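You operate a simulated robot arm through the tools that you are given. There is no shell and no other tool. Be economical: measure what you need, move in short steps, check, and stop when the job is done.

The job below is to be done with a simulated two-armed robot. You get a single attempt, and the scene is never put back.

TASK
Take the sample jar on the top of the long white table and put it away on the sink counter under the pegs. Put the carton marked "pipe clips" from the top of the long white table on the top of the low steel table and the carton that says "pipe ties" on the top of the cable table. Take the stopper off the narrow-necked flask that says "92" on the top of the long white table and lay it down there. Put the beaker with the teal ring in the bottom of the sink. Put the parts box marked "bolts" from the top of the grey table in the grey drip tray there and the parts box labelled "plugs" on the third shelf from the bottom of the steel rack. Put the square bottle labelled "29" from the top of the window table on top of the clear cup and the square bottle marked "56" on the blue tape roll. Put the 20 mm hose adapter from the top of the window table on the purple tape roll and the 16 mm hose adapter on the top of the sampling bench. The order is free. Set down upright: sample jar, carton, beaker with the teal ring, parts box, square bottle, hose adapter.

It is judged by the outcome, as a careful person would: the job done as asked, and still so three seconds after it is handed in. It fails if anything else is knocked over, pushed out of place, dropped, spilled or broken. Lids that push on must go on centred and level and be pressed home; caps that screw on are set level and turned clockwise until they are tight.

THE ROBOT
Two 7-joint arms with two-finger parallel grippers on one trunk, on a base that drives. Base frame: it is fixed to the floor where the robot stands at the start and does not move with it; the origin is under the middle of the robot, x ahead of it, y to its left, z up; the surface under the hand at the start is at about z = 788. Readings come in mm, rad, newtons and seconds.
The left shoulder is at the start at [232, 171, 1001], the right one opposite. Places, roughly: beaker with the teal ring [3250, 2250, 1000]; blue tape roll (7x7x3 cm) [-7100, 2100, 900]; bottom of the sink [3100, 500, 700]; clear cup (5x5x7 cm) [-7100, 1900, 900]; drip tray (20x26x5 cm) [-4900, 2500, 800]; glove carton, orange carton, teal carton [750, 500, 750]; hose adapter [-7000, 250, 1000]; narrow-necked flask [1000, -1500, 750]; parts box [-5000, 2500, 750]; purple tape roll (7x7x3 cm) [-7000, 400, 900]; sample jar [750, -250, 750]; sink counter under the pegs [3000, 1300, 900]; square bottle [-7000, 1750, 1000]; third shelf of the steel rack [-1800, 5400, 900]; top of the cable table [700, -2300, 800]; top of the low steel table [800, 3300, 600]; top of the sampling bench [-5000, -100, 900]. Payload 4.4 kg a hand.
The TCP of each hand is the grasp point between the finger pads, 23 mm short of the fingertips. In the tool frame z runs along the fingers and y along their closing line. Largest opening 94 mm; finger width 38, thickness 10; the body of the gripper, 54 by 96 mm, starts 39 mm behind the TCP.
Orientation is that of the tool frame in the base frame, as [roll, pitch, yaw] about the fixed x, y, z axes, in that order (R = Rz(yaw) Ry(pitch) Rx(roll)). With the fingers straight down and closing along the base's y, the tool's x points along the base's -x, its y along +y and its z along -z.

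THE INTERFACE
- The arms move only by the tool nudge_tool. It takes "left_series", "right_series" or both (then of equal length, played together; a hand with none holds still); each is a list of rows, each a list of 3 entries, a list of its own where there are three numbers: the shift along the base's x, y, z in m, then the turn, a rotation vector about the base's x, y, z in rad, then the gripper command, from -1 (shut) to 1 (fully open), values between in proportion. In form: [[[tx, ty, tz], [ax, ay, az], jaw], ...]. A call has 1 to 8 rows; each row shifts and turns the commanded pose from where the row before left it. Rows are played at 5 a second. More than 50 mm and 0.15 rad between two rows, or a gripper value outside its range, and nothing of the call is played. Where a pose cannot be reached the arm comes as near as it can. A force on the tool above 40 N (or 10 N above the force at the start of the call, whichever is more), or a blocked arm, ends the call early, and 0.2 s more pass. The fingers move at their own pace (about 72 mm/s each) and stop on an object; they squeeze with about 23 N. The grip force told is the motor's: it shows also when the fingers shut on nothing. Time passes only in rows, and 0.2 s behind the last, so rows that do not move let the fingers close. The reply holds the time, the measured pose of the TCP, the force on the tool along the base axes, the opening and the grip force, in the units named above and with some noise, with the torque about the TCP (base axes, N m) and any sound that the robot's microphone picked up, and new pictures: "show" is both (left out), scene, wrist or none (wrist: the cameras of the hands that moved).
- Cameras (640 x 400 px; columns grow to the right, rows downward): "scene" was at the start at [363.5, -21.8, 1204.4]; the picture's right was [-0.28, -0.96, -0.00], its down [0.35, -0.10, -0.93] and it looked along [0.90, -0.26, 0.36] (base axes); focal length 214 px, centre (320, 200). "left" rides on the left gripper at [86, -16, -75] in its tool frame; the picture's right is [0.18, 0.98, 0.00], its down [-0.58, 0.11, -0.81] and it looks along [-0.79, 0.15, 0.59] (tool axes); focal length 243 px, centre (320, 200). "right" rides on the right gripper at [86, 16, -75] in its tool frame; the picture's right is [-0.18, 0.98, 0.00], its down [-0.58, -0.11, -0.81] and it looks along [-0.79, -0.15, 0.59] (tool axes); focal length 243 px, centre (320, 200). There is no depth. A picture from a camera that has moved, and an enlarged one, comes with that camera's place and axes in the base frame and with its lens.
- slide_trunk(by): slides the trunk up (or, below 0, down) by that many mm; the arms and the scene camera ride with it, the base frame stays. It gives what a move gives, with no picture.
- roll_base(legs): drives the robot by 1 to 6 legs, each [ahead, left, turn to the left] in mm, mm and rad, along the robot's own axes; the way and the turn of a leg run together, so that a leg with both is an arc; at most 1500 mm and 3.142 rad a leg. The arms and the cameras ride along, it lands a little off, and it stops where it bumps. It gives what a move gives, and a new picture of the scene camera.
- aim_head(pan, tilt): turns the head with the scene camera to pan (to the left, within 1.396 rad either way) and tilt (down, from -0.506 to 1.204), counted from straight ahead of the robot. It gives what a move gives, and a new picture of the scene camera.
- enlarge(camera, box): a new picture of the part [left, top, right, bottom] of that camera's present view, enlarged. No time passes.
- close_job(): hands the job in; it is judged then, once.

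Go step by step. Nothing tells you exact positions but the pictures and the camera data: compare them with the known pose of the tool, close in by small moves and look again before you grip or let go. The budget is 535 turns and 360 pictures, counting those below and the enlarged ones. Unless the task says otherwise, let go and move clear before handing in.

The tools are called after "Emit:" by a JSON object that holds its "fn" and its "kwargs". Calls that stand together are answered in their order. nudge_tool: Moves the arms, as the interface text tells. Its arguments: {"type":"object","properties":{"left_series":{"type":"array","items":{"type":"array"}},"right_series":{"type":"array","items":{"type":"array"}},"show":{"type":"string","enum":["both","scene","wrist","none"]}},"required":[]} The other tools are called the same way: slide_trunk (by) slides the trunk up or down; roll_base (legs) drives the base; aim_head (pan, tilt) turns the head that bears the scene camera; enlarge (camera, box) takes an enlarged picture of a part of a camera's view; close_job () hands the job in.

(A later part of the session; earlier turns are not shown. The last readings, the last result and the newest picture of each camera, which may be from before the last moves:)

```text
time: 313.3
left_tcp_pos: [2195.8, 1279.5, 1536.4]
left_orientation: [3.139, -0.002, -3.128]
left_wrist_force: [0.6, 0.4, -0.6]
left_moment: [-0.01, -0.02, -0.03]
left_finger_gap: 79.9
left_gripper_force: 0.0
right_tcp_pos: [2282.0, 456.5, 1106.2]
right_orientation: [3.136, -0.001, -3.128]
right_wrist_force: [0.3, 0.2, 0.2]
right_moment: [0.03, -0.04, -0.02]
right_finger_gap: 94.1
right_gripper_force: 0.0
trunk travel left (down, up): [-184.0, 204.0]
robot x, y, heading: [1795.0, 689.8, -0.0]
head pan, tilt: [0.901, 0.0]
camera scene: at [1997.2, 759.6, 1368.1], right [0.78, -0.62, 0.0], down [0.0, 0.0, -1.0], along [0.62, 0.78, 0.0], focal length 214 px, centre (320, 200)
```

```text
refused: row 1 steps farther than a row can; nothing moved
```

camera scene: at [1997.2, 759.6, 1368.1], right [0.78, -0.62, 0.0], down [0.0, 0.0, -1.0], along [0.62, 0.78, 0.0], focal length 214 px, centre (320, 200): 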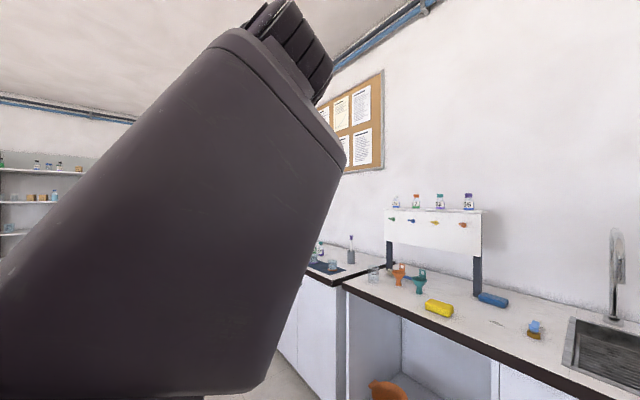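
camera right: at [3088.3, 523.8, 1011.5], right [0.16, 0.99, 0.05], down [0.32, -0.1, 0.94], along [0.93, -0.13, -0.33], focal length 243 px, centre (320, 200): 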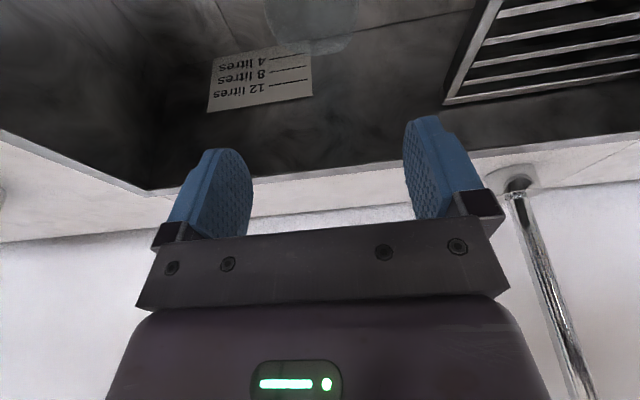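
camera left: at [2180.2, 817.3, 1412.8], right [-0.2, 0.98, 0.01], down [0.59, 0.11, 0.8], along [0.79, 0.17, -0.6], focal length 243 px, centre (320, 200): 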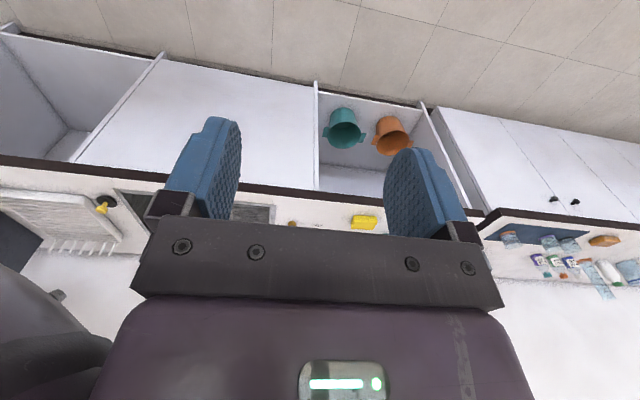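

Emit:
{"fn": "nudge_tool", "kwargs": {"left_series": [[[-0.042, 0.02, -0.01], [0, 0, 0], 0.7], [[-0.042, 0.02, -0.01], [0, 0, 0], 0.7], [[-0.042, 0.02, -0.01], [0, 0, 0], 0.7], [[-0.042, 0.02, -0.01], [0, 0, 0], 0.7], [[-0.042, 0.02, -0.01], [0, 0, 0], 0.7], [[-0.042, 0.02, -0.01], [0, 0, 0], 0.7], [[-0.042, 0.02, -0.01], [0, 0, 0], 0.7], [[-0.042, 0.02, -0.01], [0, 0, 0], 0.7]], "show": "scene"}}

```text
time: 315.1
left_tcp_pos: [1857.3, 1439.9, 1455.4]
left_orientation: [3.141, 0.003, -3.129]
left_wrist_force: [-0.5, 0.0, 0.3]
left_moment: [-0.01, -0.06, -0.01]
left_finger_gap: 80.1
left_gripper_force: 0.0
right_tcp_pos: [2281.6, 458.4, 1108.1]
right_orientation: [3.138, 0.001, -3.127]
right_wrist_force: [0.0, 0.1, 0.9]
right_moment: [0.0, -0.02, -0.05]
right_finger_gap: 94.0
right_gripper_force: 0.1
trunk travel left (down, up): [-184.0, 204.0]
robot x, y, heading: [1797.6, 690.4, 0.001]
head pan, tilt: [0.901, 0.0]
camera scene: at [1995.2, 760.9, 1368.7], right [0.78, -0.62, 0.0], down [0.0, 0.0, -1.0], along [0.62, 0.78, 0.0], focal length 214 px, centre (320, 200)
```

scene: 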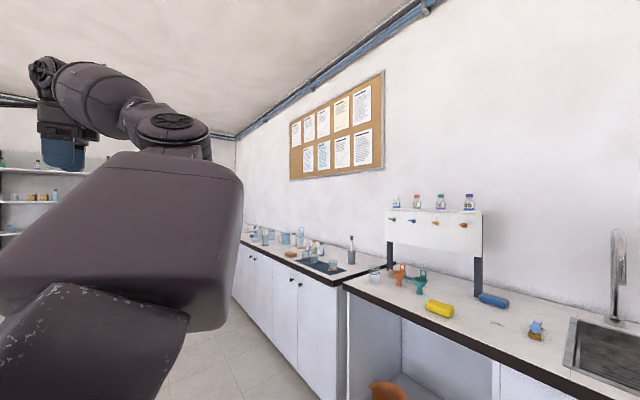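

I'll leave the left arm parked up beside the robot, pulled in a bit, and use the right arm. Now turn to face the white table.

Emit:
{"fn": "nudge_tool", "kwargs": {"left_series": [[[-0.02, -0.03, 0], [0, 0, 0], 0.7], [[-0.02, -0.03, 0], [0, 0, 0], 0.7], [[-0.02, -0.03, 0], [0, 0, 0], 0.7], [[-0.02, -0.03, 0], [0, 0, 0], 0.7], [[-0.02, -0.03, 0], [0, 0, 0], 0.7]], "show": "none"}}

Emit:
{"fn": "aim_head", "kwargs": {"pan": 0, "tilt": 0.5}}

Emit:
{"fn": "roll_base", "kwargs": {"legs": [[0, 0, 1.57], [0, 0, 1.57]]}}

```text
time: 316.3
left_tcp_pos: [1760.4, 1286.8, 1457.3]
left_orientation: [3.141, 0.003, -3.131]
left_wrist_force: [-0.1, 0.2, -1.2]
left_moment: [0.02, -0.01, 0.03]
left_finger_gap: 80.0
left_gripper_force: 0.0
right_tcp_pos: [2282.1, 455.8, 1106.0]
right_orientation: [3.136, 0.002, -3.129]
right_wrist_force: [-0.1, -0.6, 0.4]
right_moment: [0.02, -0.05, 0.0]
right_finger_gap: 94.1
right_gripper_force: 0.1
trunk travel left (down, up): [-184.0, 204.0]
robot x, y, heading: [1797.5, 689.5, 0.002]
head pan, tilt: [0.901, 0.0]
```

```text
time: 317.5
left_tcp_pos: [1759.9, 1289.9, 1457.8]
left_orientation: [3.14, 0.0, -3.129]
left_wrist_force: [0.0, -0.2, 0.3]
left_moment: [0.05, -0.01, -0.02]
left_finger_gap: 80.1
left_gripper_force: 0.1
right_tcp_pos: [2281.4, 457.4, 1106.1]
right_orientation: [3.137, -0.001, -3.129]
right_wrist_force: [0.8, -0.5, -0.2]
right_moment: [-0.01, 0.02, 0.01]
right_finger_gap: 94.1
right_gripper_force: 0.0
trunk travel left (down, up): [-184.0, 204.0]
robot x, y, heading: [1800.6, 693.0, -0.001]
head pan, tilt: [0.0, 0.499]
camera scene: at [2032.4, 689.1, 1322.1], right [0.0, -1.0, 0.0], down [-0.48, 0.0, -0.88], along [0.88, 0.0, -0.48], focal length 214 px, centre (320, 200)
```

scene: 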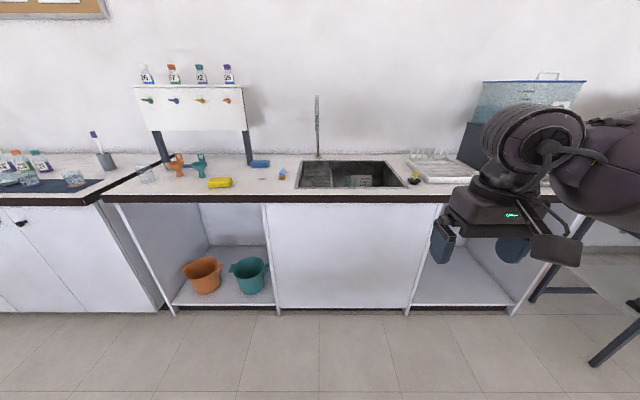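

```text
time: 325.5
left_tcp_pos: [1839.0, 89.9, 1456.8]
left_orientation: [3.14, 0.0, 0.016]
left_wrist_force: [0.5, -0.5, 0.5]
left_moment: [0.01, 0.01, -0.03]
left_finger_gap: 80.1
left_gripper_force: 0.1
right_tcp_pos: [1313.8, 920.4, 1105.9]
right_orientation: [3.137, 0.0, 0.018]
right_wrist_force: [-0.6, 0.4, -0.2]
right_moment: [0.02, 0.01, 0.0]
right_finger_gap: 94.1
right_gripper_force: 0.1
trunk travel left (down, up): [-184.0, 204.0]
robot x, y, heading: [1796.4, 691.4, -3.138]
head pan, tilt: [0.0, 0.499]
camera scene: at [1562.9, 687.4, 1322.0], right [-0.01, 1.0, 0.0], down [0.48, 0.0, -0.88], along [-0.88, -0.01, -0.48], focal length 214 px, centre (320, 200)
```

scene: 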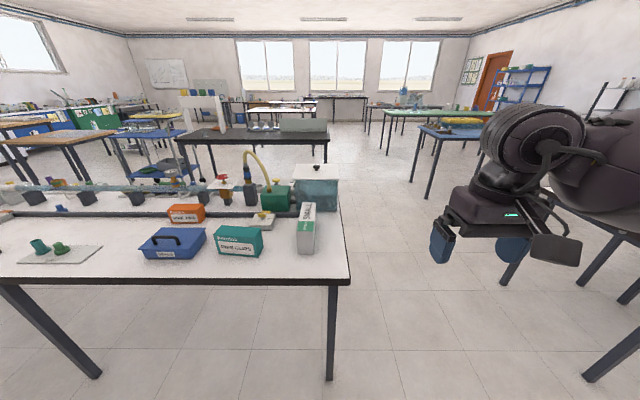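

Now the carton labels face me. Zooming in.

Emit:
{"fn": "enlarge", "kwargs": {"camera": "scene", "box": [130, 190, 340, 270]}}

```text
3.05 times, centred on (235, 230) of scene
camera zoom: at [1562.9, 687.4, 1322.0], right [-0.01, 1.0, 0.0], down [0.48, 0.0, -0.88], along [-0.88, -0.01, -0.48], focal length 654 px, centre (579, 109)
```

zoom: 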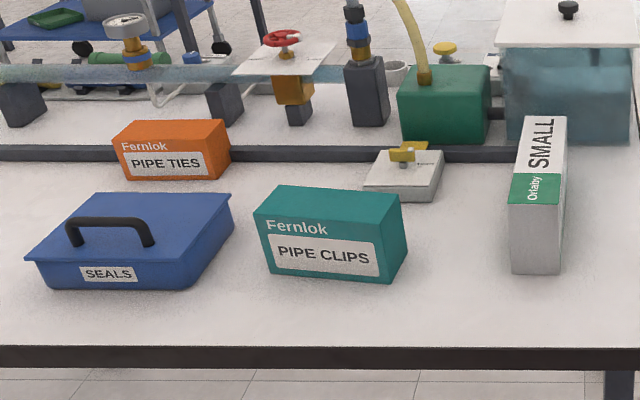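

Teal says PIPE CLIPS, orange says PIPE TIES. Teal stands at about (965, 391), rotated ~7°. I turn the right hand −97° and move the base alongside.

Emit:
{"fn": "nudge_tool", "kwargs": {"right_series": [[[0, 0, 0], [0, 0, -0.145], 1], [[0, 0, 0], [0, 0, -0.145], 1], [[0, 0, 0], [0, 0, -0.145], 1], [[0, 0, 0], [0, 0, -0.145], 1], [[0, 0, 0], [0, 0, -0.145], 1], [[0, 0, 0], [0, 0, -0.145], 1], [[0, 0, 0], [0, 0, -0.145], 1], [[0, 0, 0], [0, 0, -0.145], 1]], "show": "none"}}

Emit:
{"fn": "roll_base", "kwargs": {"legs": [[0, 550, 0], [100, 0, 0]]}}

Emit:
{"fn": "nudge_tool", "kwargs": {"right_series": [[[0, 0, 0], [0, 0, -0.145], 1], [[0, 0, 0], [0, 0, -0.145], 1], [[0, 0, 0], [0, 0, -0.145], 1], [[0, 0, 0], [0, 0, -0.12], 1]], "show": "none"}}

Emit:
{"fn": "aim_head", "kwargs": {"pan": -0.2, "tilt": 0.7}}

```text
time: 327.3
left_tcp_pos: [1837.9, 90.6, 1457.2]
left_orientation: [3.14, 0.0, 0.018]
left_wrist_force: [-0.3, 0.8, 0.1]
left_moment: [0.02, 0.02, 0.01]
left_finger_gap: 79.5
left_gripper_force: 0.0
right_tcp_pos: [1314.5, 919.8, 1105.1]
right_orientation: [3.136, 0.001, -1.145]
right_wrist_force: [0.3, 0.6, -0.4]
right_moment: [0.02, -0.02, 0.02]
right_finger_gap: 93.9
right_gripper_force: 0.1
trunk travel left (down, up): [-184.0, 204.0]
robot x, y, heading: [1795.2, 686.4, -3.135]
head pan, tilt: [0.0, 0.499]
```

```text
time: 333.4
left_tcp_pos: [1740.0, -461.2, 1457.0]
left_orientation: [3.14, -0.001, 0.018]
left_wrist_force: [0.5, -0.5, -0.1]
left_moment: [0.01, -0.06, -0.02]
left_finger_gap: 79.9
left_gripper_force: 0.1
right_tcp_pos: [1215.2, 368.4, 1105.7]
right_orientation: [3.137, -0.001, -1.143]
right_wrist_force: [0.4, 0.6, 0.0]
right_moment: [0.01, 0.03, 0.01]
right_finger_gap: 94.0
right_gripper_force: 0.1
trunk travel left (down, up): [-184.0, 204.0]
robot x, y, heading: [1699.8, 139.0, -3.139]
head pan, tilt: [0.0, 0.499]
camera scene: at [1464.0, 135.7, 1322.1], right [-0.01, 1.0, 0.0], down [0.48, 0.0, -0.88], along [-0.88, 0.0, -0.48], focal length 214 px, centre (320, 200)
```

scene: 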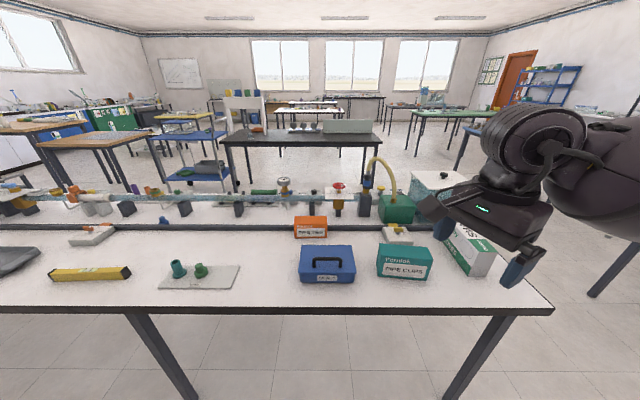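

```text
time: 334.4
left_tcp_pos: [1740.8, -461.4, 1456.4]
left_orientation: [3.14, 0.001, 0.017]
left_wrist_force: [-0.8, 0.4, 0.0]
left_moment: [-0.02, 0.0, -0.05]
left_finger_gap: 79.8
left_gripper_force: 0.1
right_tcp_pos: [1215.8, 367.7, 1106.1]
right_orientation: [3.138, -0.002, -1.7]
right_wrist_force: [0.6, 0.4, 0.3]
right_moment: [0.01, 0.02, -0.02]
right_finger_gap: 94.0
right_gripper_force: 0.1
trunk travel left (down, up): [-184.0, 204.0]
robot x, y, heading: [1702.3, 137.6, -3.135]
head pan, tilt: [0.0, 0.499]
```

```text
time: 335.1
left_tcp_pos: [1741.1, -461.5, 1457.1]
left_orientation: [3.141, -0.001, 0.019]
left_wrist_force: [0.4, -0.2, 0.0]
left_moment: [-0.01, 0.0, 0.03]
left_finger_gap: 79.9
left_gripper_force: 0.0
right_tcp_pos: [1216.1, 368.3, 1105.9]
right_orientation: [3.136, 0.0, -1.699]
right_wrist_force: [0.4, 0.2, 0.4]
right_moment: [-0.01, -0.03, 0.04]
right_finger_gap: 94.3
right_gripper_force: 0.2
trunk travel left (down, up): [-184.0, 204.0]
robot x, y, heading: [1699.6, 136.5, -3.132]
head pan, tilt: [-0.201, 0.7]
camera scene: at [1471.9, 152.7, 1304.4], right [0.19, 0.98, 0.0], down [0.63, -0.12, -0.77], along [-0.75, 0.15, -0.64], focal length 214 px, centre (320, 200)
```

scene: 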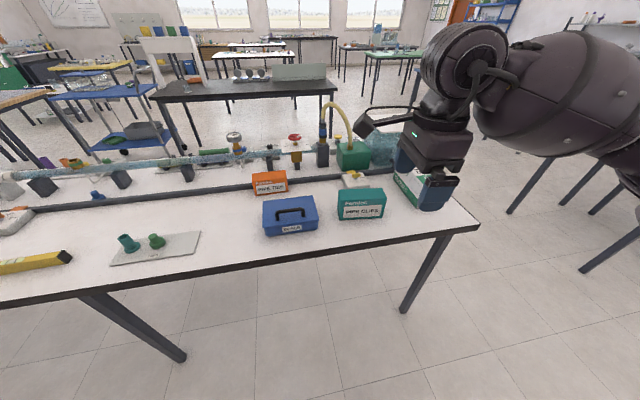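

Emit:
{"fn": "enlarge", "kwargs": {"camera": "scene", "box": [240, 150, 440, 275]}}

```text
3.20 times, centred on (340, 212) of scene
camera zoom: at [1471.9, 152.7, 1304.4], right [0.19, 0.98, 0.0], down [0.63, -0.12, -0.77], along [-0.75, 0.15, -0.64], focal length 686 px, centre (256, 160)
```

zoom: 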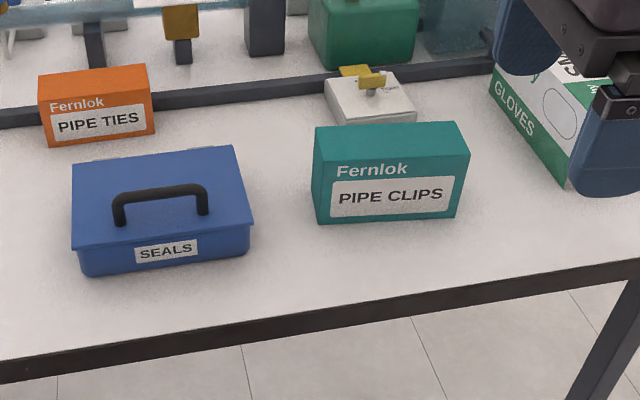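

Teal's centre is about (965, 392), top z 876. Moving over it.

Emit:
{"fn": "nudge_tool", "kwargs": {"right_series": [[[-0.042, 0.004, -0.015], [0, 0, 0], 1], [[-0.042, 0.004, -0.02], [0, 0, 0], 1], [[-0.042, 0.004, -0.02], [0, 0, 0], 1], [[-0.042, 0.004, -0.02], [0, 0, 0], 1], [[-0.042, 0.004, -0.02], [0, 0, 0], 1], [[-0.041, 0.004, -0.025], [0, 0, 0], 1], [[0, 0, -0.02], [0, 0, 0], 1], [[0, 0, 0], [0, 0, 0], 1]], "show": "both"}}

```text
time: 336.9
left_tcp_pos: [1740.2, -461.6, 1456.9]
left_orientation: [-3.141, 0.0, 0.018]
left_wrist_force: [0.1, 0.0, -0.3]
left_moment: [-0.02, -0.02, 0.01]
left_finger_gap: 79.8
left_gripper_force: 0.0
right_tcp_pos: [965.5, 394.7, 966.7]
right_orientation: [3.135, -0.001, -1.699]
right_wrist_force: [1.2, -0.5, -0.4]
right_moment: [0.02, 0.01, 0.0]
right_finger_gap: 93.9
right_gripper_force: 0.0
trunk travel left (down, up): [-184.0, 204.0]
robot x, y, heading: [1697.5, 135.1, -3.134]
head pan, tilt: [-0.201, 0.7]
camera scene: at [1471.9, 152.5, 1304.3], right [0.19, 0.98, 0.0], down [0.63, -0.12, -0.76], along [-0.75, 0.15, -0.64], focal length 214 px, centre (320, 200)
camera right: at [937.0, 310.5, 1040.6], right [-0.95, 0.31, 0.01], down [0.19, 0.56, 0.81], along [0.25, 0.77, -0.59], focal length 243 px, centre (320, 200)
```

scene: 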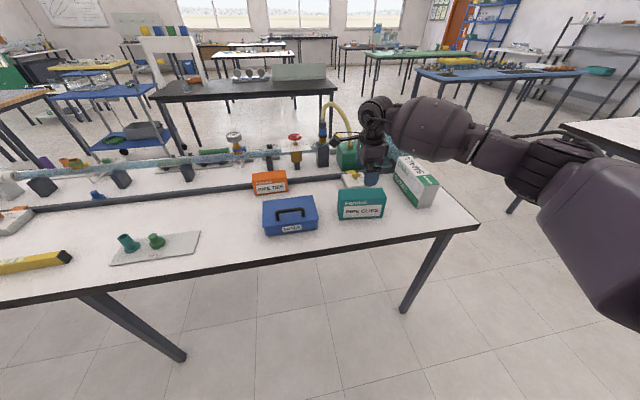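
right: 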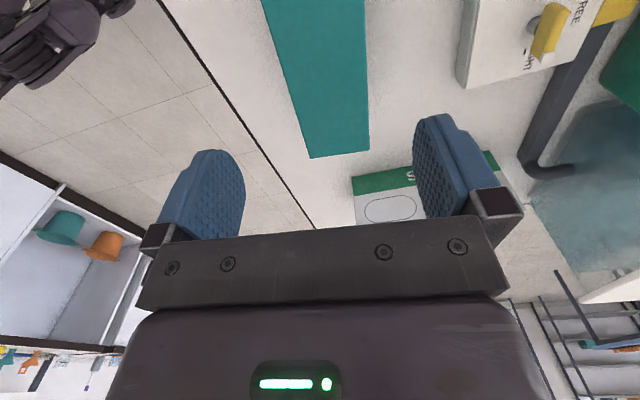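

Shifting 7 mm and descending to z 846, then closing.

Emit:
{"fn": "nudge_tool", "kwargs": {"right_series": [[[-0.007, 0, -0.03], [0, 0, 0], 1], [[0, 0, -0.03], [0, 0, 0], 1], [[0, 0, -0.03], [0, 0, 0], 1], [[0, 0, -0.03], [0, 0, 0], 1], [[0, 0, 0], [0, 0, 0], 0.3], [[0, 0, 0], [0, 0, 0], -1], [[0, 0, 0], [0, 0, 0], -1], [[0, 0, 0], [0, 0, 0], -1]], "show": "wrist"}}

```text
time: 338.8
left_tcp_pos: [1740.4, -462.1, 1457.2]
left_orientation: [3.14, 0.0, 0.018]
left_wrist_force: [0.5, -0.1, 1.0]
left_moment: [-0.02, 0.01, 0.01]
left_finger_gap: 79.9
left_gripper_force: 0.1
right_tcp_pos: [958.1, 392.2, 847.3]
right_orientation: [3.139, 0.001, -1.698]
right_wrist_force: [1.6, -0.8, 0.1]
right_moment: [-0.16, -0.11, 0.05]
right_finger_gap: 58.1
right_gripper_force: 23.2
trunk travel left (down, up): [-184.0, 204.0]
robot x, y, heading: [1697.1, 138.4, -3.135]
head pan, tilt: [-0.201, 0.7]
camera right: at [929.9, 307.6, 921.5], right [-0.95, 0.31, 0.0], down [0.19, 0.56, 0.81], along [0.25, 0.77, -0.59], focal length 243 px, centre (320, 200)
```

right: 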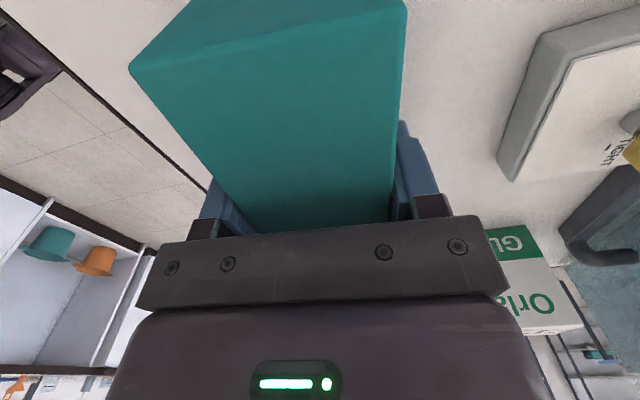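

Gripped (58 mm). Lifting and retracting.

Emit:
{"fn": "nudge_tool", "kwargs": {"right_series": [[[0, 0, 0.01], [0, 0, 0], -1], [[0, 0, 0.03], [0, 0, 0], -1], [[0, 0, 0.04], [0, 0, 0], -1], [[0.02, 0, 0.04], [0, 0, 0], -1], [[0.03, 0, 0.03], [0, 0, 0], -1], [[0.04, 0, 0.02], [0, 0, 0], -1], [[0.045, 0, 0.01], [0, 0, 0], -1], [[0.045, 0, 0], [0, 0, 0], -1]], "show": "wrist"}}

```text
time: 340.6
left_tcp_pos: [1741.5, -461.2, 1456.9]
left_orientation: [3.14, 0.0, 0.019]
left_wrist_force: [0.2, 1.3, 0.4]
left_moment: [0.0, 0.03, 0.0]
left_finger_gap: 79.9
left_gripper_force: 0.0
right_tcp_pos: [1137.2, 395.0, 1027.2]
right_orientation: [3.136, 0.0, -1.699]
right_wrist_force: [0.4, -0.4, -3.4]
right_moment: [-0.02, -0.01, 0.01]
right_finger_gap: 58.1
right_gripper_force: 23.0
trunk travel left (down, up): [-184.0, 204.0]
robot x, y, heading: [1700.4, 139.4, -3.133]
head pan, tilt: [-0.201, 0.7]
camera right: at [1109.1, 309.8, 1101.2], right [-0.95, 0.31, 0.01], down [0.19, 0.56, 0.81], along [0.25, 0.77, -0.59], focal length 243 px, centre (320, 200)
```

right: 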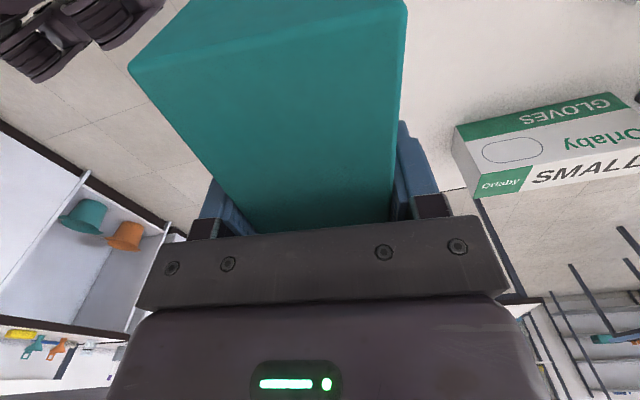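

Carried firmly. Driving along the aisle (to my right) to the low steel table.

Emit:
{"fn": "roll_base", "kwargs": {"legs": [[0, -1470, 0], [0, -1450, 0]]}}

Emit:
{"fn": "aim_head", "kwargs": {"pan": -0.1, "tilt": 0.7}}

```text
time: 365.7
left_tcp_pos: [1773.9, 2418.1, 1457.5]
left_orientation: [3.141, -0.001, -0.017]
left_wrist_force: [0.2, -0.2, -0.2]
left_moment: [0.02, 0.0, 0.0]
left_finger_gap: 80.0
left_gripper_force: 0.1
right_tcp_pos: [1197.5, 3292.4, 1025.7]
right_orientation: [3.139, -0.001, -1.732]
right_wrist_force: [-0.6, -0.5, -3.5]
right_moment: [-0.01, -0.03, 0.02]
right_finger_gap: 58.1
right_gripper_force: 23.0
trunk travel left (down, up): [-184.0, 204.0]
robot x, y, heading: [1753.2, 3018.5, 3.111]
head pan, tilt: [-0.201, 0.7]
camera scene: at [1525.7, 3040.2, 1304.3], right [0.23, 0.97, 0.0], down [0.63, -0.15, -0.76], along [-0.74, 0.17, -0.64], focal length 214 px, centre (320, 200)
```

scene: 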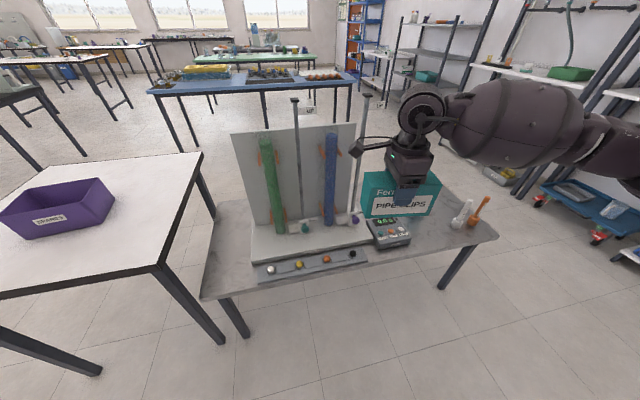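

```text
time: 366.4
left_tcp_pos: [1774.6, 2417.2, 1457.6]
left_orientation: [-3.142, -0.001, -0.016]
left_wrist_force: [0.3, 0.2, -0.4]
left_moment: [-0.01, 0.01, -0.04]
left_finger_gap: 79.9
left_gripper_force: 0.0
right_tcp_pos: [1197.2, 3291.2, 1026.1]
right_orientation: [3.138, 0.0, -1.732]
right_wrist_force: [0.0, 0.4, -3.0]
right_moment: [0.0, -0.03, -0.01]
right_finger_gap: 58.0
right_gripper_force: 22.9
trunk travel left (down, up): [-184.0, 204.0]
robot x, y, heading: [1752.7, 3018.8, 3.111]
head pan, tilt: [-0.099, 0.7]
camera scene: at [1524.2, 3031.7, 1304.3], right [0.13, 0.99, 0.0], down [0.64, -0.08, -0.76], along [-0.76, 0.1, -0.64], focal length 214 px, centre (320, 200)
```

scene: 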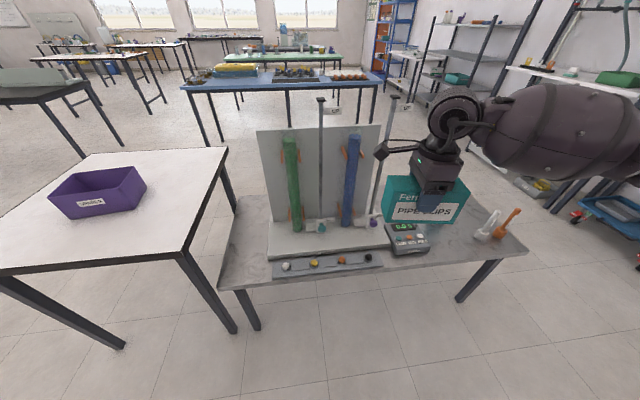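

The low steel table has free room between the timer box (right edge y≈3580) and the small bottles (y≈3768). I'll shift right, turn the carton back to ordinary yaw, and lower the trunk.

Emit:
{"fn": "roll_base", "kwargs": {"legs": [[0, 0, 0.03], [0, -410, 0]]}}

Emit:
{"fn": "nudge_tool", "kwargs": {"right_series": [[[0, 0, 0], [0, 0, 0.145], -1], [[0, 0, 0], [0, 0, 0.145], -1], [[0, 0, 0], [0, 0, 0.145], -1], [[0, 0, 0], [0, 0, 0.145], -1], [[0, 0, 0], [0, 0, 0.145], -1], [[0, 0, 0], [0, 0, 0.145], -1], [[0, 0, 0], [0, 0, 0.145], -1], [[0, 0, 0], [0, 0, 0.145], -1]], "show": "none"}}

Emit:
{"fn": "nudge_tool", "kwargs": {"right_series": [[[0, 0, 0], [0, 0, 0.145], -1], [[0, 0, 0], [0, 0, 0.145], -1], [[0, 0, 0], [0, 0, 0.14], -1], [[0, 0, 0], [0, 0, 0.13], -1]], "show": "none"}}

Emit:
{"fn": "aim_head", "kwargs": {"pan": -0.2, "tilt": 0.8}}

```text
time: 370.9
left_tcp_pos: [1792.0, 2830.2, 1456.3]
left_orientation: [3.14, 0.001, 0.017]
left_wrist_force: [0.0, -0.3, 0.3]
left_moment: [-0.03, -0.04, -0.03]
left_finger_gap: 79.8
left_gripper_force: 0.1
right_tcp_pos: [1187.5, 3685.4, 1025.6]
right_orientation: [3.138, 0.0, -1.698]
right_wrist_force: [0.4, -0.1, -3.7]
right_moment: [-0.04, 0.0, 0.04]
right_finger_gap: 58.0
right_gripper_force: 23.1
trunk travel left (down, up): [-184.0, 204.0]
robot x, y, heading: [1751.4, 3425.2, -3.138]
head pan, tilt: [-0.099, 0.7]
camera scene: at [1522.3, 3435.7, 1304.3], right [0.09, 1.0, 0.0], down [0.64, -0.06, -0.76], along [-0.76, 0.07, -0.64], focal length 214 px, centre (320, 200)
```

scene: 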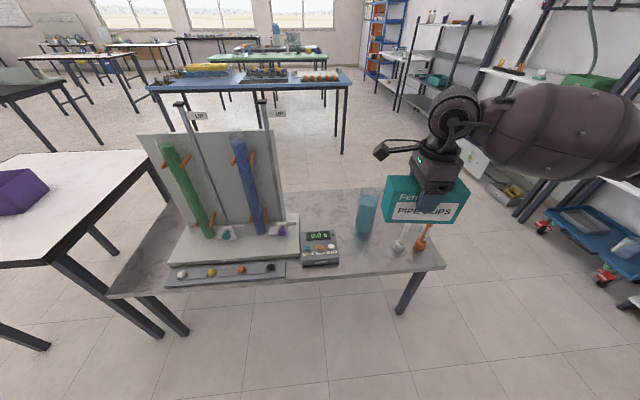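

```text
time: 372.7
left_tcp_pos: [1791.6, 2829.9, 1457.5]
left_orientation: [3.139, 0.001, 0.017]
left_wrist_force: [0.4, 0.2, -0.3]
left_moment: [0.03, -0.03, 0.0]
left_finger_gap: 80.1
left_gripper_force: 0.0
right_tcp_pos: [1187.4, 3684.4, 1026.1]
right_orientation: [3.136, -0.001, -0.536]
right_wrist_force: [-0.2, -0.3, -2.8]
right_moment: [-0.03, 0.0, -0.02]
right_finger_gap: 57.9
right_gripper_force: 23.3
trunk travel left (down, up): [-184.0, 204.0]
robot x, y, heading: [1750.7, 3426.3, -3.138]
head pan, tilt: [-0.099, 0.7]
```

```text
time: 373.7
left_tcp_pos: [1791.6, 2829.7, 1457.9]
left_orientation: [3.141, 0.001, 0.017]
left_wrist_force: [-0.3, 0.0, -0.1]
left_moment: [0.0, 0.0, 0.02]
left_finger_gap: 80.0
left_gripper_force: 0.1
right_tcp_pos: [1187.7, 3684.5, 1025.6]
right_orientation: [3.135, 0.002, 0.024]
right_wrist_force: [0.2, 0.3, -2.4]
right_moment: [-0.01, 0.0, 0.01]
right_finger_gap: 57.8
right_gripper_force: 22.9
trunk travel left (down, up): [-184.0, 204.0]
robot x, y, heading: [1752.8, 3431.3, -3.136]
head pan, tilt: [-0.099, 0.7]
```

```text
time: 374.4
left_tcp_pos: [1791.4, 2830.5, 1456.6]
left_orientation: [3.14, 0.0, 0.018]
left_wrist_force: [-0.1, -0.3, -0.9]
left_moment: [-0.02, -0.03, -0.02]
left_finger_gap: 80.0
left_gripper_force: 0.0
right_tcp_pos: [1188.0, 3684.7, 1026.4]
right_orientation: [3.137, 0.0, 0.022]
right_wrist_force: [0.7, 0.6, -3.6]
right_moment: [0.02, -0.01, -0.01]
right_finger_gap: 58.0
right_gripper_force: 23.0
trunk travel left (down, up): [-184.0, 204.0]
robot x, y, heading: [1749.6, 3427.6, -3.139]
head pan, tilt: [-0.201, 0.799]
camera scene: at [1527.7, 3443.2, 1296.0], right [0.19, 0.98, 0.0], down [0.7, -0.14, -0.7], along [-0.68, 0.14, -0.72], focal length 214 px, centre (320, 200)
```

scene: 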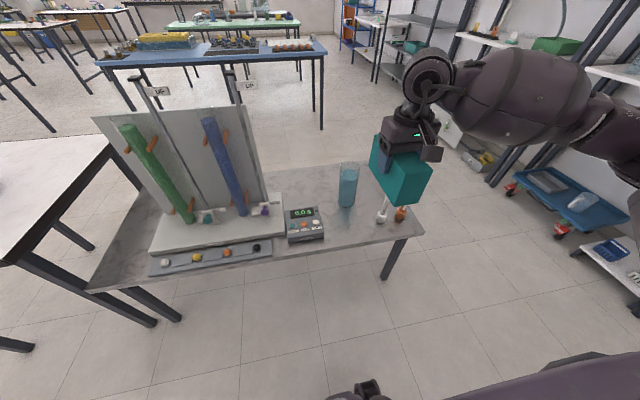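

A blue cup stands at (929, 3683). The back right of the table (around x 760, y 3730) is free. I move closer and look again.

Emit:
{"fn": "roll_base", "kwargs": {"legs": [[265, 0, 0], [0, -40, 0]]}}

```text
time: 376.9
left_tcp_pos: [1536.2, 2869.4, 1456.6]
left_orientation: [3.141, 0.0, 0.015]
left_wrist_force: [-0.2, 0.5, -0.3]
left_moment: [-0.01, -0.02, 0.02]
left_finger_gap: 79.7
left_gripper_force: 0.0
right_tcp_pos: [934.3, 3724.0, 1025.0]
right_orientation: [3.136, 0.002, 0.021]
right_wrist_force: [1.2, 0.2, -3.8]
right_moment: [-0.01, 0.0, 0.03]
right_finger_gap: 57.6
right_gripper_force: 23.3
trunk travel left (down, up): [-184.0, 204.0]
robot x, y, heading: [1496.8, 3468.1, -3.144]
head pan, tilt: [-0.201, 0.799]
camera scene: at [1273.5, 3482.8, 1296.0], right [0.2, 0.98, 0.0], down [0.7, -0.14, -0.7], along [-0.68, 0.14, -0.72], focal length 214 px, centre (320, 200)
```

scene: 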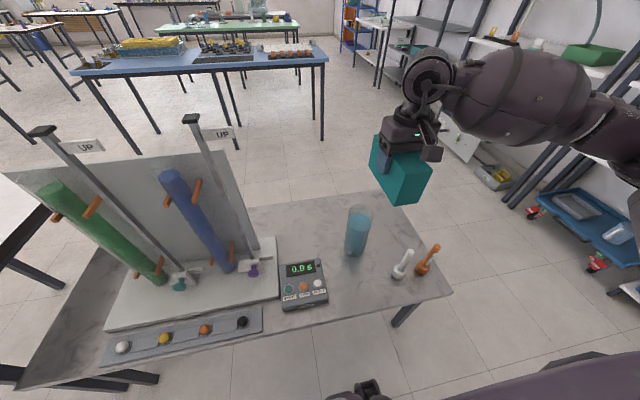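

Moving over the free back-right area and lowering the trunk.

Emit:
{"fn": "nudge_tool", "kwargs": {"right_series": [[[-0.04, 0.003, 0], [0, 0, 0], -1], [[-0.04, 0.003, 0], [0, 0, 0], -1], [[-0.04, 0.003, 0], [0, 0, 0], -1], [[-0.04, 0.003, 0], [0, 0, 0], -1], [[-0.03, 0.004, 0], [0, 0, 0], -1]], "show": "none"}}

Emit:
{"fn": "slide_trunk", "kwargs": {"by": -150}}

Emit:
{"fn": "nudge_tool", "kwargs": {"right_series": [[[0, 0, -0.02], [0, 0, 0], -1], [[0, 0, -0.035], [0, 0, 0], -1], [[0, 0, -0.035], [0, 0, 0], -1], [[0, 0, -0.035], [0, 0, 0], -1], [[0, 0, -0.03], [0, 0, 0], -1], [[0, 0, 0], [0, 0, 0], -1]], "show": "both"}}

```text
time: 378.1
left_tcp_pos: [1536.5, 2867.3, 1457.5]
left_orientation: [-3.141, 0.0, 0.017]
left_wrist_force: [-0.1, 0.0, -0.1]
left_moment: [0.03, -0.02, 0.0]
left_finger_gap: 79.9
left_gripper_force: 0.1
right_tcp_pos: [743.5, 3740.9, 1026.2]
right_orientation: [3.137, 0.001, 0.022]
right_wrist_force: [-0.5, 0.4, -4.3]
right_moment: [-0.01, -0.03, 0.01]
right_finger_gap: 58.0
right_gripper_force: 22.7
trunk travel left (down, up): [-184.0, 204.0]
robot x, y, heading: [1499.8, 3469.0, -3.137]
head pan, tilt: [-0.201, 0.799]
```

```text
time: 379.8
left_tcp_pos: [1320.1, 2868.2, 1344.5]
left_orientation: [3.134, -0.417, 0.018]
left_wrist_force: [0.9, -0.4, -0.4]
left_moment: [-0.01, 0.03, 0.03]
left_finger_gap: 79.8
left_gripper_force: 0.1
right_tcp_pos: [743.6, 3739.4, 879.0]
right_orientation: [3.136, 0.003, 0.018]
right_wrist_force: [0.7, 0.5, -2.1]
right_moment: [-0.01, 0.02, 0.03]
right_finger_gap: 57.9
right_gripper_force: 23.2
trunk travel left (down, up): [-34.0, 354.0]
robot x, y, heading: [1498.2, 3466.2, -3.139]
head pan, tilt: [-0.201, 0.799]
```

```text
time: 380.6
left_tcp_pos: [1319.2, 2868.6, 1345.5]
left_orientation: [3.135, -0.418, 0.017]
left_wrist_force: [0.0, 0.3, -0.2]
left_moment: [0.0, 0.01, -0.01]
left_finger_gap: 80.0
left_gripper_force: 0.1
right_tcp_pos: [739.8, 3737.9, 801.1]
right_orientation: [3.13, 0.02, 0.018]
right_wrist_force: [-0.7, 0.8, 22.7]
right_moment: [-0.26, -1.81, 0.13]
right_finger_gap: 58.1
right_gripper_force: 23.0
trunk travel left (down, up): [-34.0, 354.0]
robot x, y, heading: [1497.3, 3469.2, -3.138]
head pan, tilt: [-0.201, 0.799]
stopped in row 4 (right hand): the force on the tool passed its limit at 60 N (the readings are from after the stop); the commanded pose is now the measured one
camera scene: at [1132.2, 3481.2, 1113.6], right [0.2, 0.98, 0.0], down [0.7, -0.14, -0.7], along [-0.68, 0.14, -0.72], focal length 214 px, centre (320, 200)
camera right: at [827.7, 3725.2, 875.6], right [-0.17, -0.99, 0.02], down [-0.57, 0.11, 0.82], along [-0.81, 0.13, -0.58], focal length 243 px, centre (320, 200)
```

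scene: 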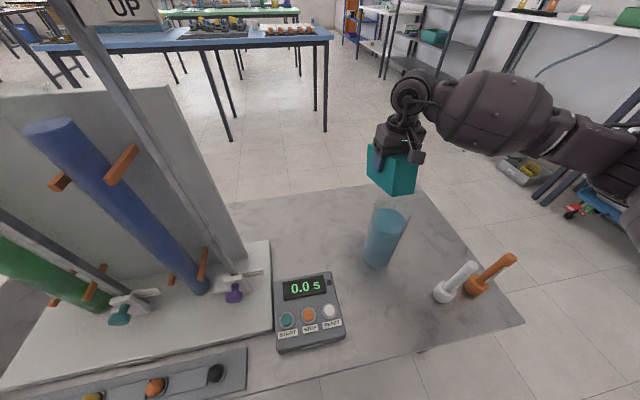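
right: 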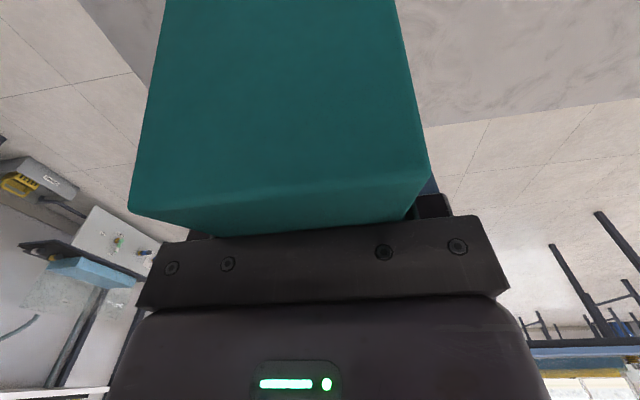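

The wrist camera seems to have come down on the tall blue cylinder's rim. Raising at once and checking.

Emit:
{"fn": "nudge_tool", "kwargs": {"right_series": [[[0, 0, 0.02], [0, 0, 0], -1], [[0, 0, 0.03], [0, 0, 0], -1], [[0, 0.02, 0.04], [0, 0, 0], -1], [[0, 0.03, 0.03], [0, 0, 0], -1], [[0, 0.03, 0.02], [0, 0, 0], -1]], "show": "both"}}

Emit:
{"fn": "enlarge", "kwargs": {"camera": "scene", "box": [300, 130, 500, 280]}}

```text
time: 381.9
left_tcp_pos: [1318.2, 2868.3, 1344.4]
left_orientation: [3.136, -0.419, 0.016]
left_wrist_force: [0.8, -0.4, -0.3]
left_moment: [0.01, 0.02, 0.04]
left_finger_gap: 79.8
left_gripper_force: 0.1
right_tcp_pos: [741.5, 3821.2, 936.7]
right_orientation: [3.131, 0.011, 0.02]
right_wrist_force: [0.7, 0.4, -3.2]
right_moment: [0.01, 0.0, 0.03]
right_finger_gap: 58.1
right_gripper_force: 23.1
trunk travel left (down, up): [-34.0, 354.0]
robot x, y, heading: [1498.9, 3469.2, -3.142]
head pan, tilt: [-0.201, 0.799]
camera scene: at [1131.2, 3482.0, 1112.8], right [0.2, 0.98, 0.0], down [0.7, -0.14, -0.7], along [-0.68, 0.14, -0.72], focal length 214 px, centre (320, 200)
camera right: at [828.1, 3807.6, 1010.7], right [-0.17, -0.99, 0.01], down [-0.57, 0.11, 0.81], along [-0.8, 0.13, -0.58], focal length 243 px, centre (320, 200)
```

scene: 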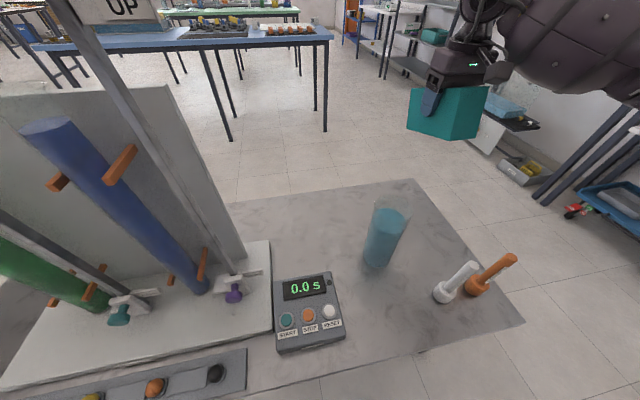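
right: 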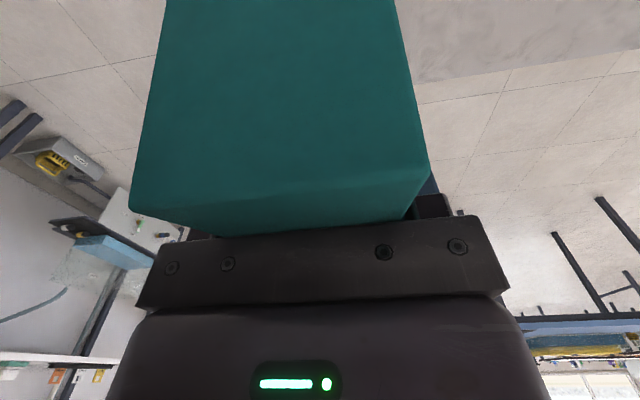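

```text
2.67 times, centred on (400, 205) of scene
camera zoom: at [1131.2, 3482.0, 1112.8], right [0.2, 0.98, 0.0], down [0.7, -0.14, -0.7], along [-0.68, 0.14, -0.72], focal length 572 px, centre (107, 187)
```

zoom: 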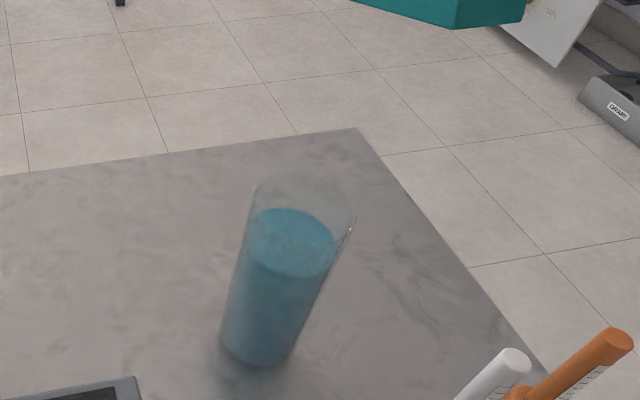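

The cup is undisturbed. To be safe I choose a clearly empty spot, (720, 3560), between the rig and the cup, and lower slowly.

Emit:
{"fn": "nudge_tool", "kwargs": {"right_series": [[[-0.003, -0.04, 0.02], [0, 0, 0], -1], [[-0.003, -0.045, 0], [0, 0, 0], -1], [[-0.003, -0.045, 0], [0, 0, 0], -1], [[-0.003, -0.045, 0], [0, 0, 0], -1], [[-0.003, -0.045, 0], [0, 0, 0], -1], [[-0.003, -0.04, 0], [0, 0, 0], -1], [[0, 0, -0.03], [0, 0, 0], -1], [[0, 0, -0.03], [0, 0, 0], -1]], "show": "scene"}}

```text
time: 383.6
left_tcp_pos: [1317.7, 2866.7, 1344.9]
left_orientation: [3.135, -0.421, 0.017]
left_wrist_force: [-0.2, 0.7, 0.4]
left_moment: [0.0, -0.02, -0.02]
left_finger_gap: 79.9
left_gripper_force: 0.1
right_tcp_pos: [722.3, 3560.2, 896.0]
right_orientation: [3.13, 0.014, 0.018]
right_wrist_force: [-0.5, 0.0, -3.2]
right_moment: [-0.02, -0.04, -0.01]
right_finger_gap: 57.8
right_gripper_force: 22.8
trunk travel left (down, up): [-34.0, 354.0]
robot x, y, heading: [1498.1, 3467.3, -3.135]
head pan, tilt: [-0.201, 0.799]
camera scene: at [1130.4, 3481.5, 1112.4], right [0.2, 0.98, 0.0], down [0.7, -0.14, -0.7], along [-0.68, 0.14, -0.72], focal length 214 px, centre (320, 200)
```

scene: 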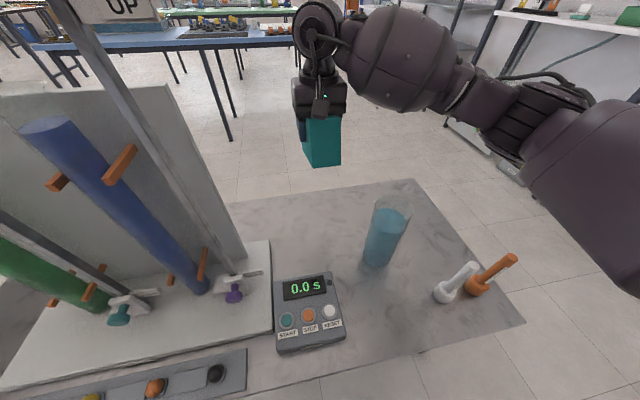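

Emit:
{"fn": "nudge_tool", "kwargs": {"right_series": [[[0, 0, -0.025], [0, 0, 0], -1], [[0, 0, -0.025], [0, 0, 0], -1], [[0, 0, -0.025], [0, 0, 0], -1], [[0, 0, -0.025], [0, 0, 0], -1], [[0, 0, -0.025], [0, 0, 0], -1], [[0, 0, -0.025], [0, 0, 0], -1], [[0, 0, 0], [0, 0, 0], -1]], "show": "scene"}}

```text
time: 385.2
left_tcp_pos: [1317.8, 2867.9, 1345.3]
left_orientation: [3.134, -0.419, 0.017]
left_wrist_force: [0.6, 0.5, 0.7]
left_moment: [0.03, 0.04, 0.03]
left_finger_gap: 79.7
left_gripper_force: 0.2
right_tcp_pos: [722.8, 3558.5, 747.8]
right_orientation: [3.133, 0.013, 0.017]
right_wrist_force: [0.0, 0.2, -2.9]
right_moment: [0.01, 0.0, -0.01]
right_finger_gap: 58.1
right_gripper_force: 22.8
trunk travel left (down, up): [-34.0, 354.0]
robot x, y, heading: [1495.6, 3468.1, -3.137]
head pan, tilt: [-0.201, 0.799]
camera scene: at [1131.1, 3481.6, 1112.8], right [0.2, 0.98, 0.0], down [0.7, -0.14, -0.7], along [-0.68, 0.14, -0.72], focal length 214 px, centre (320, 200)
```

scene: 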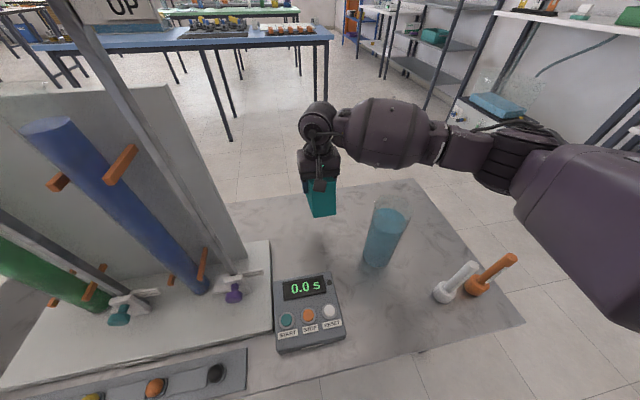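

The forearm would come close to the cup; I raise the trunk 100 mm so the arm slopes more, then lower.

Emit:
{"fn": "slide_trunk", "kwargs": {"by": 110}}

Emit:
{"fn": "nudge_tool", "kwargs": {"right_series": [[[0, 0, -0.03], [0, 0, 0], -1], [[0, 0, -0.03], [0, 0, 0], -1], [[0, 0, -0.03], [0, 0, 0], -1], [[0, 0, -0.03], [0, 0, 0], -1], [[0, 0, -0.03], [0, 0, 0], -1], [[0, 0, 0], [0, 0, 0], -1]], "show": "scene"}}

```text
time: 386.7
left_tcp_pos: [1315.0, 2868.3, 1453.8]
left_orientation: [3.134, -0.424, 0.017]
left_wrist_force: [-0.3, 1.1, -0.2]
left_moment: [-0.01, -0.06, 0.01]
left_finger_gap: 79.7
left_gripper_force: 0.1
right_tcp_pos: [722.7, 3560.2, 854.6]
right_orientation: [3.132, 0.007, 0.017]
right_wrist_force: [-0.6, -0.5, -4.1]
right_moment: [0.0, -0.02, -0.03]
right_finger_gap: 57.9
right_gripper_force: 22.8
trunk travel left (down, up): [-144.0, 244.0]
robot x, y, heading: [1496.2, 3467.3, -3.141]
head pan, tilt: [-0.201, 0.799]
```

```text
time: 388.1
left_tcp_pos: [1319.0, 2867.5, 1454.0]
left_orientation: [3.135, -0.418, 0.017]
left_wrist_force: [0.4, -0.9, 0.3]
left_moment: [0.01, -0.01, 0.0]
left_finger_gap: 79.9
left_gripper_force: 0.0
right_tcp_pos: [722.1, 3559.8, 709.4]
right_orientation: [3.132, 0.012, 0.016]
right_wrist_force: [-1.1, -0.6, -2.7]
right_moment: [0.03, 0.0, 0.0]
right_finger_gap: 58.1
right_gripper_force: 23.2
trunk travel left (down, up): [-144.0, 244.0]
robot x, y, heading: [1498.4, 3469.0, -3.134]
head pan, tilt: [-0.201, 0.799]
camera scene: at [1233.7, 3482.0, 1250.0], right [0.2, 0.98, 0.0], down [0.7, -0.14, -0.7], along [-0.68, 0.14, -0.72], focal length 214 px, centre (320, 200)
```

scene: 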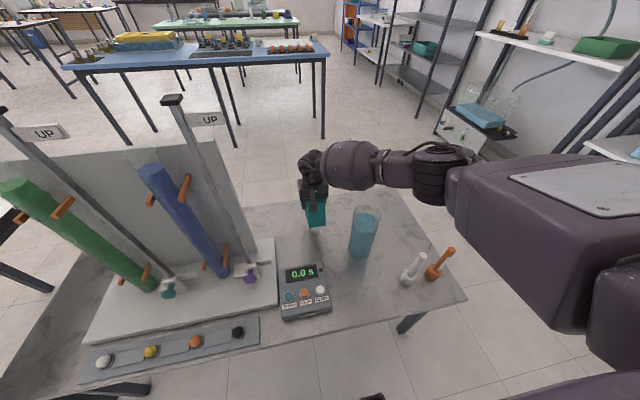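

The forearm would crowd the cup, so I shift 80 mm left to (722, 3480) before lowering.

Emit:
{"fn": "nudge_tool", "kwargs": {"right_series": [[[0, -0.03, 0.02], [0, 0, 0], -1], [[0, -0.03, 0.01], [0, 0, 0], -1], [[0, -0.025, 0], [0, 0, 0], -1], [[0, 0, -0.03], [0, 0, 0], -1], [[0, 0, -0.02], [0, 0, 0], -1], [[0, 0, -0.02], [0, 0, 0], -1], [[0, 0, 0], [0, 0, 0], -1]], "show": "scene"}}

```text
time: 389.7
left_tcp_pos: [1319.0, 2867.6, 1454.2]
left_orientation: [3.136, -0.419, 0.018]
left_wrist_force: [0.7, 0.4, -0.7]
left_moment: [0.02, 0.04, -0.03]
left_finger_gap: 79.6
left_gripper_force: 0.1
right_tcp_pos: [722.3, 3475.5, 668.1]
right_orientation: [3.131, 0.012, 0.016]
right_wrist_force: [0.5, -0.1, -3.5]
right_moment: [-0.03, 0.0, -0.05]
right_finger_gap: 58.1
right_gripper_force: 22.7
trunk travel left (down, up): [-144.0, 244.0]
robot x, y, heading: [1496.2, 3469.0, -3.133]
head pan, tilt: [-0.201, 0.799]
camera scene: at [1233.5, 3482.1, 1249.9], right [0.2, 0.98, 0.0], down [0.7, -0.14, -0.7], along [-0.68, 0.14, -0.72], focal length 214 px, centre (320, 200)
```

scene: 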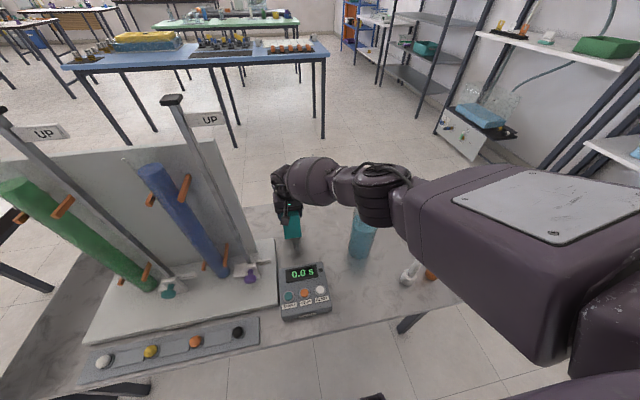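

Emit:
{"fn": "nudge_tool", "kwargs": {"right_series": [[[0, 0, -0.008], [0, 0, 0], -1], [[0, 0, -0.006], [0, 0, 0], -1], [[0, 0, -0.004], [0, 0, 0], -1], [[0, 0, 0], [0, 0, 0], -1]], "show": "none"}}

```text
time: 390.7
left_tcp_pos: [1318.5, 2868.3, 1454.9]
left_orientation: [3.133, -0.42, 0.018]
left_wrist_force: [-0.2, -0.3, -0.4]
left_moment: [-0.02, -0.01, -0.06]
left_finger_gap: 80.0
left_gripper_force: 0.0
right_tcp_pos: [721.4, 3475.1, 649.8]
right_orientation: [3.131, 0.012, 0.017]
right_wrist_force: [0.9, 0.5, -3.1]
right_moment: [0.03, -0.02, 0.04]
right_finger_gap: 58.2
right_gripper_force: 22.7
trunk travel left (down, up): [-144.0, 244.0]
robot x, y, heading: [1499.4, 3465.5, -3.14]
head pan, tilt: [-0.201, 0.799]
```

Emit:
{"fn": "nudge_tool", "kwargs": {"right_series": [[[0, 0, -0.005], [0, 0, 0], -1], [[0, 0, -0.004], [0, 0, 0], -1], [[0, 0, -0.004], [0, 0, 0], -1], [[0, 0, 0], [0, 0, 0], -1]], "show": "wrist"}}

```text
time: 391.7
left_tcp_pos: [1317.5, 2868.7, 1454.2]
left_orientation: [3.134, -0.418, 0.018]
left_wrist_force: [-0.8, -1.1, 0.0]
left_moment: [0.03, -0.02, 0.02]
left_finger_gap: 79.9
left_gripper_force: 0.0
right_tcp_pos: [723.2, 3476.6, 637.6]
right_orientation: [3.132, 0.013, 0.017]
right_wrist_force: [0.1, 0.3, -2.8]
right_moment: [0.0, -0.02, -0.02]
right_finger_gap: 58.0
right_gripper_force: 23.2
trunk travel left (down, up): [-144.0, 244.0]
robot x, y, heading: [1499.0, 3467.0, -3.141]
head pan, tilt: [-0.201, 0.799]
camera right: at [810.3, 3461.5, 710.2], right [-0.17, -0.99, 0.01], down [-0.57, 0.11, 0.81], along [-0.8, 0.13, -0.58], focal length 243 px, centre (320, 200)
```

right: 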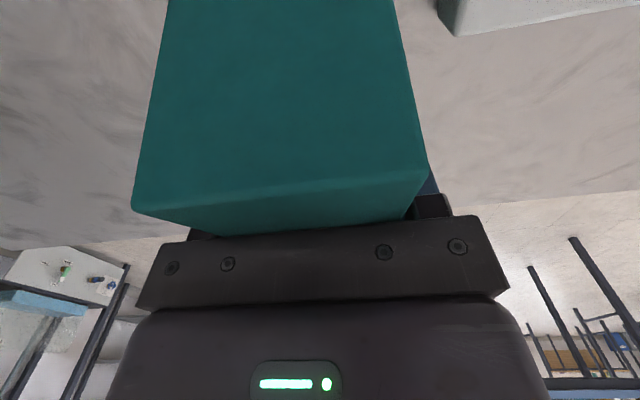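

Emit:
{"fn": "nudge_tool", "kwargs": {"right_series": [[[0, 0, -0.004], [0, 0, 0], -1], [[0, 0, -0.004], [0, 0, 0], -1], [[0, 0, -0.004], [0, 0, 0], -1], [[0, 0, 0], [0, 0, 0], -1]], "show": "none"}}

```text
time: 392.7
left_tcp_pos: [1320.5, 2867.6, 1454.3]
left_orientation: [3.136, -0.417, 0.017]
left_wrist_force: [0.3, 0.4, 0.3]
left_moment: [0.0, -0.03, 0.0]
left_finger_gap: 79.7
left_gripper_force: 0.0
right_tcp_pos: [732.0, 3477.2, 626.3]
right_orientation: [3.132, 0.014, 0.019]
right_wrist_force: [4.6, -4.4, 12.3]
right_moment: [0.13, 0.74, 0.12]
right_finger_gap: 58.0
right_gripper_force: 23.2
right hand out of reach, approached as far as the arm can: row 1, 3
trunk travel left (down, up): [-144.0, 244.0]
robot x, y, heading: [1496.0, 3464.8, -3.138]
head pan, tilt: [-0.201, 0.799]
```

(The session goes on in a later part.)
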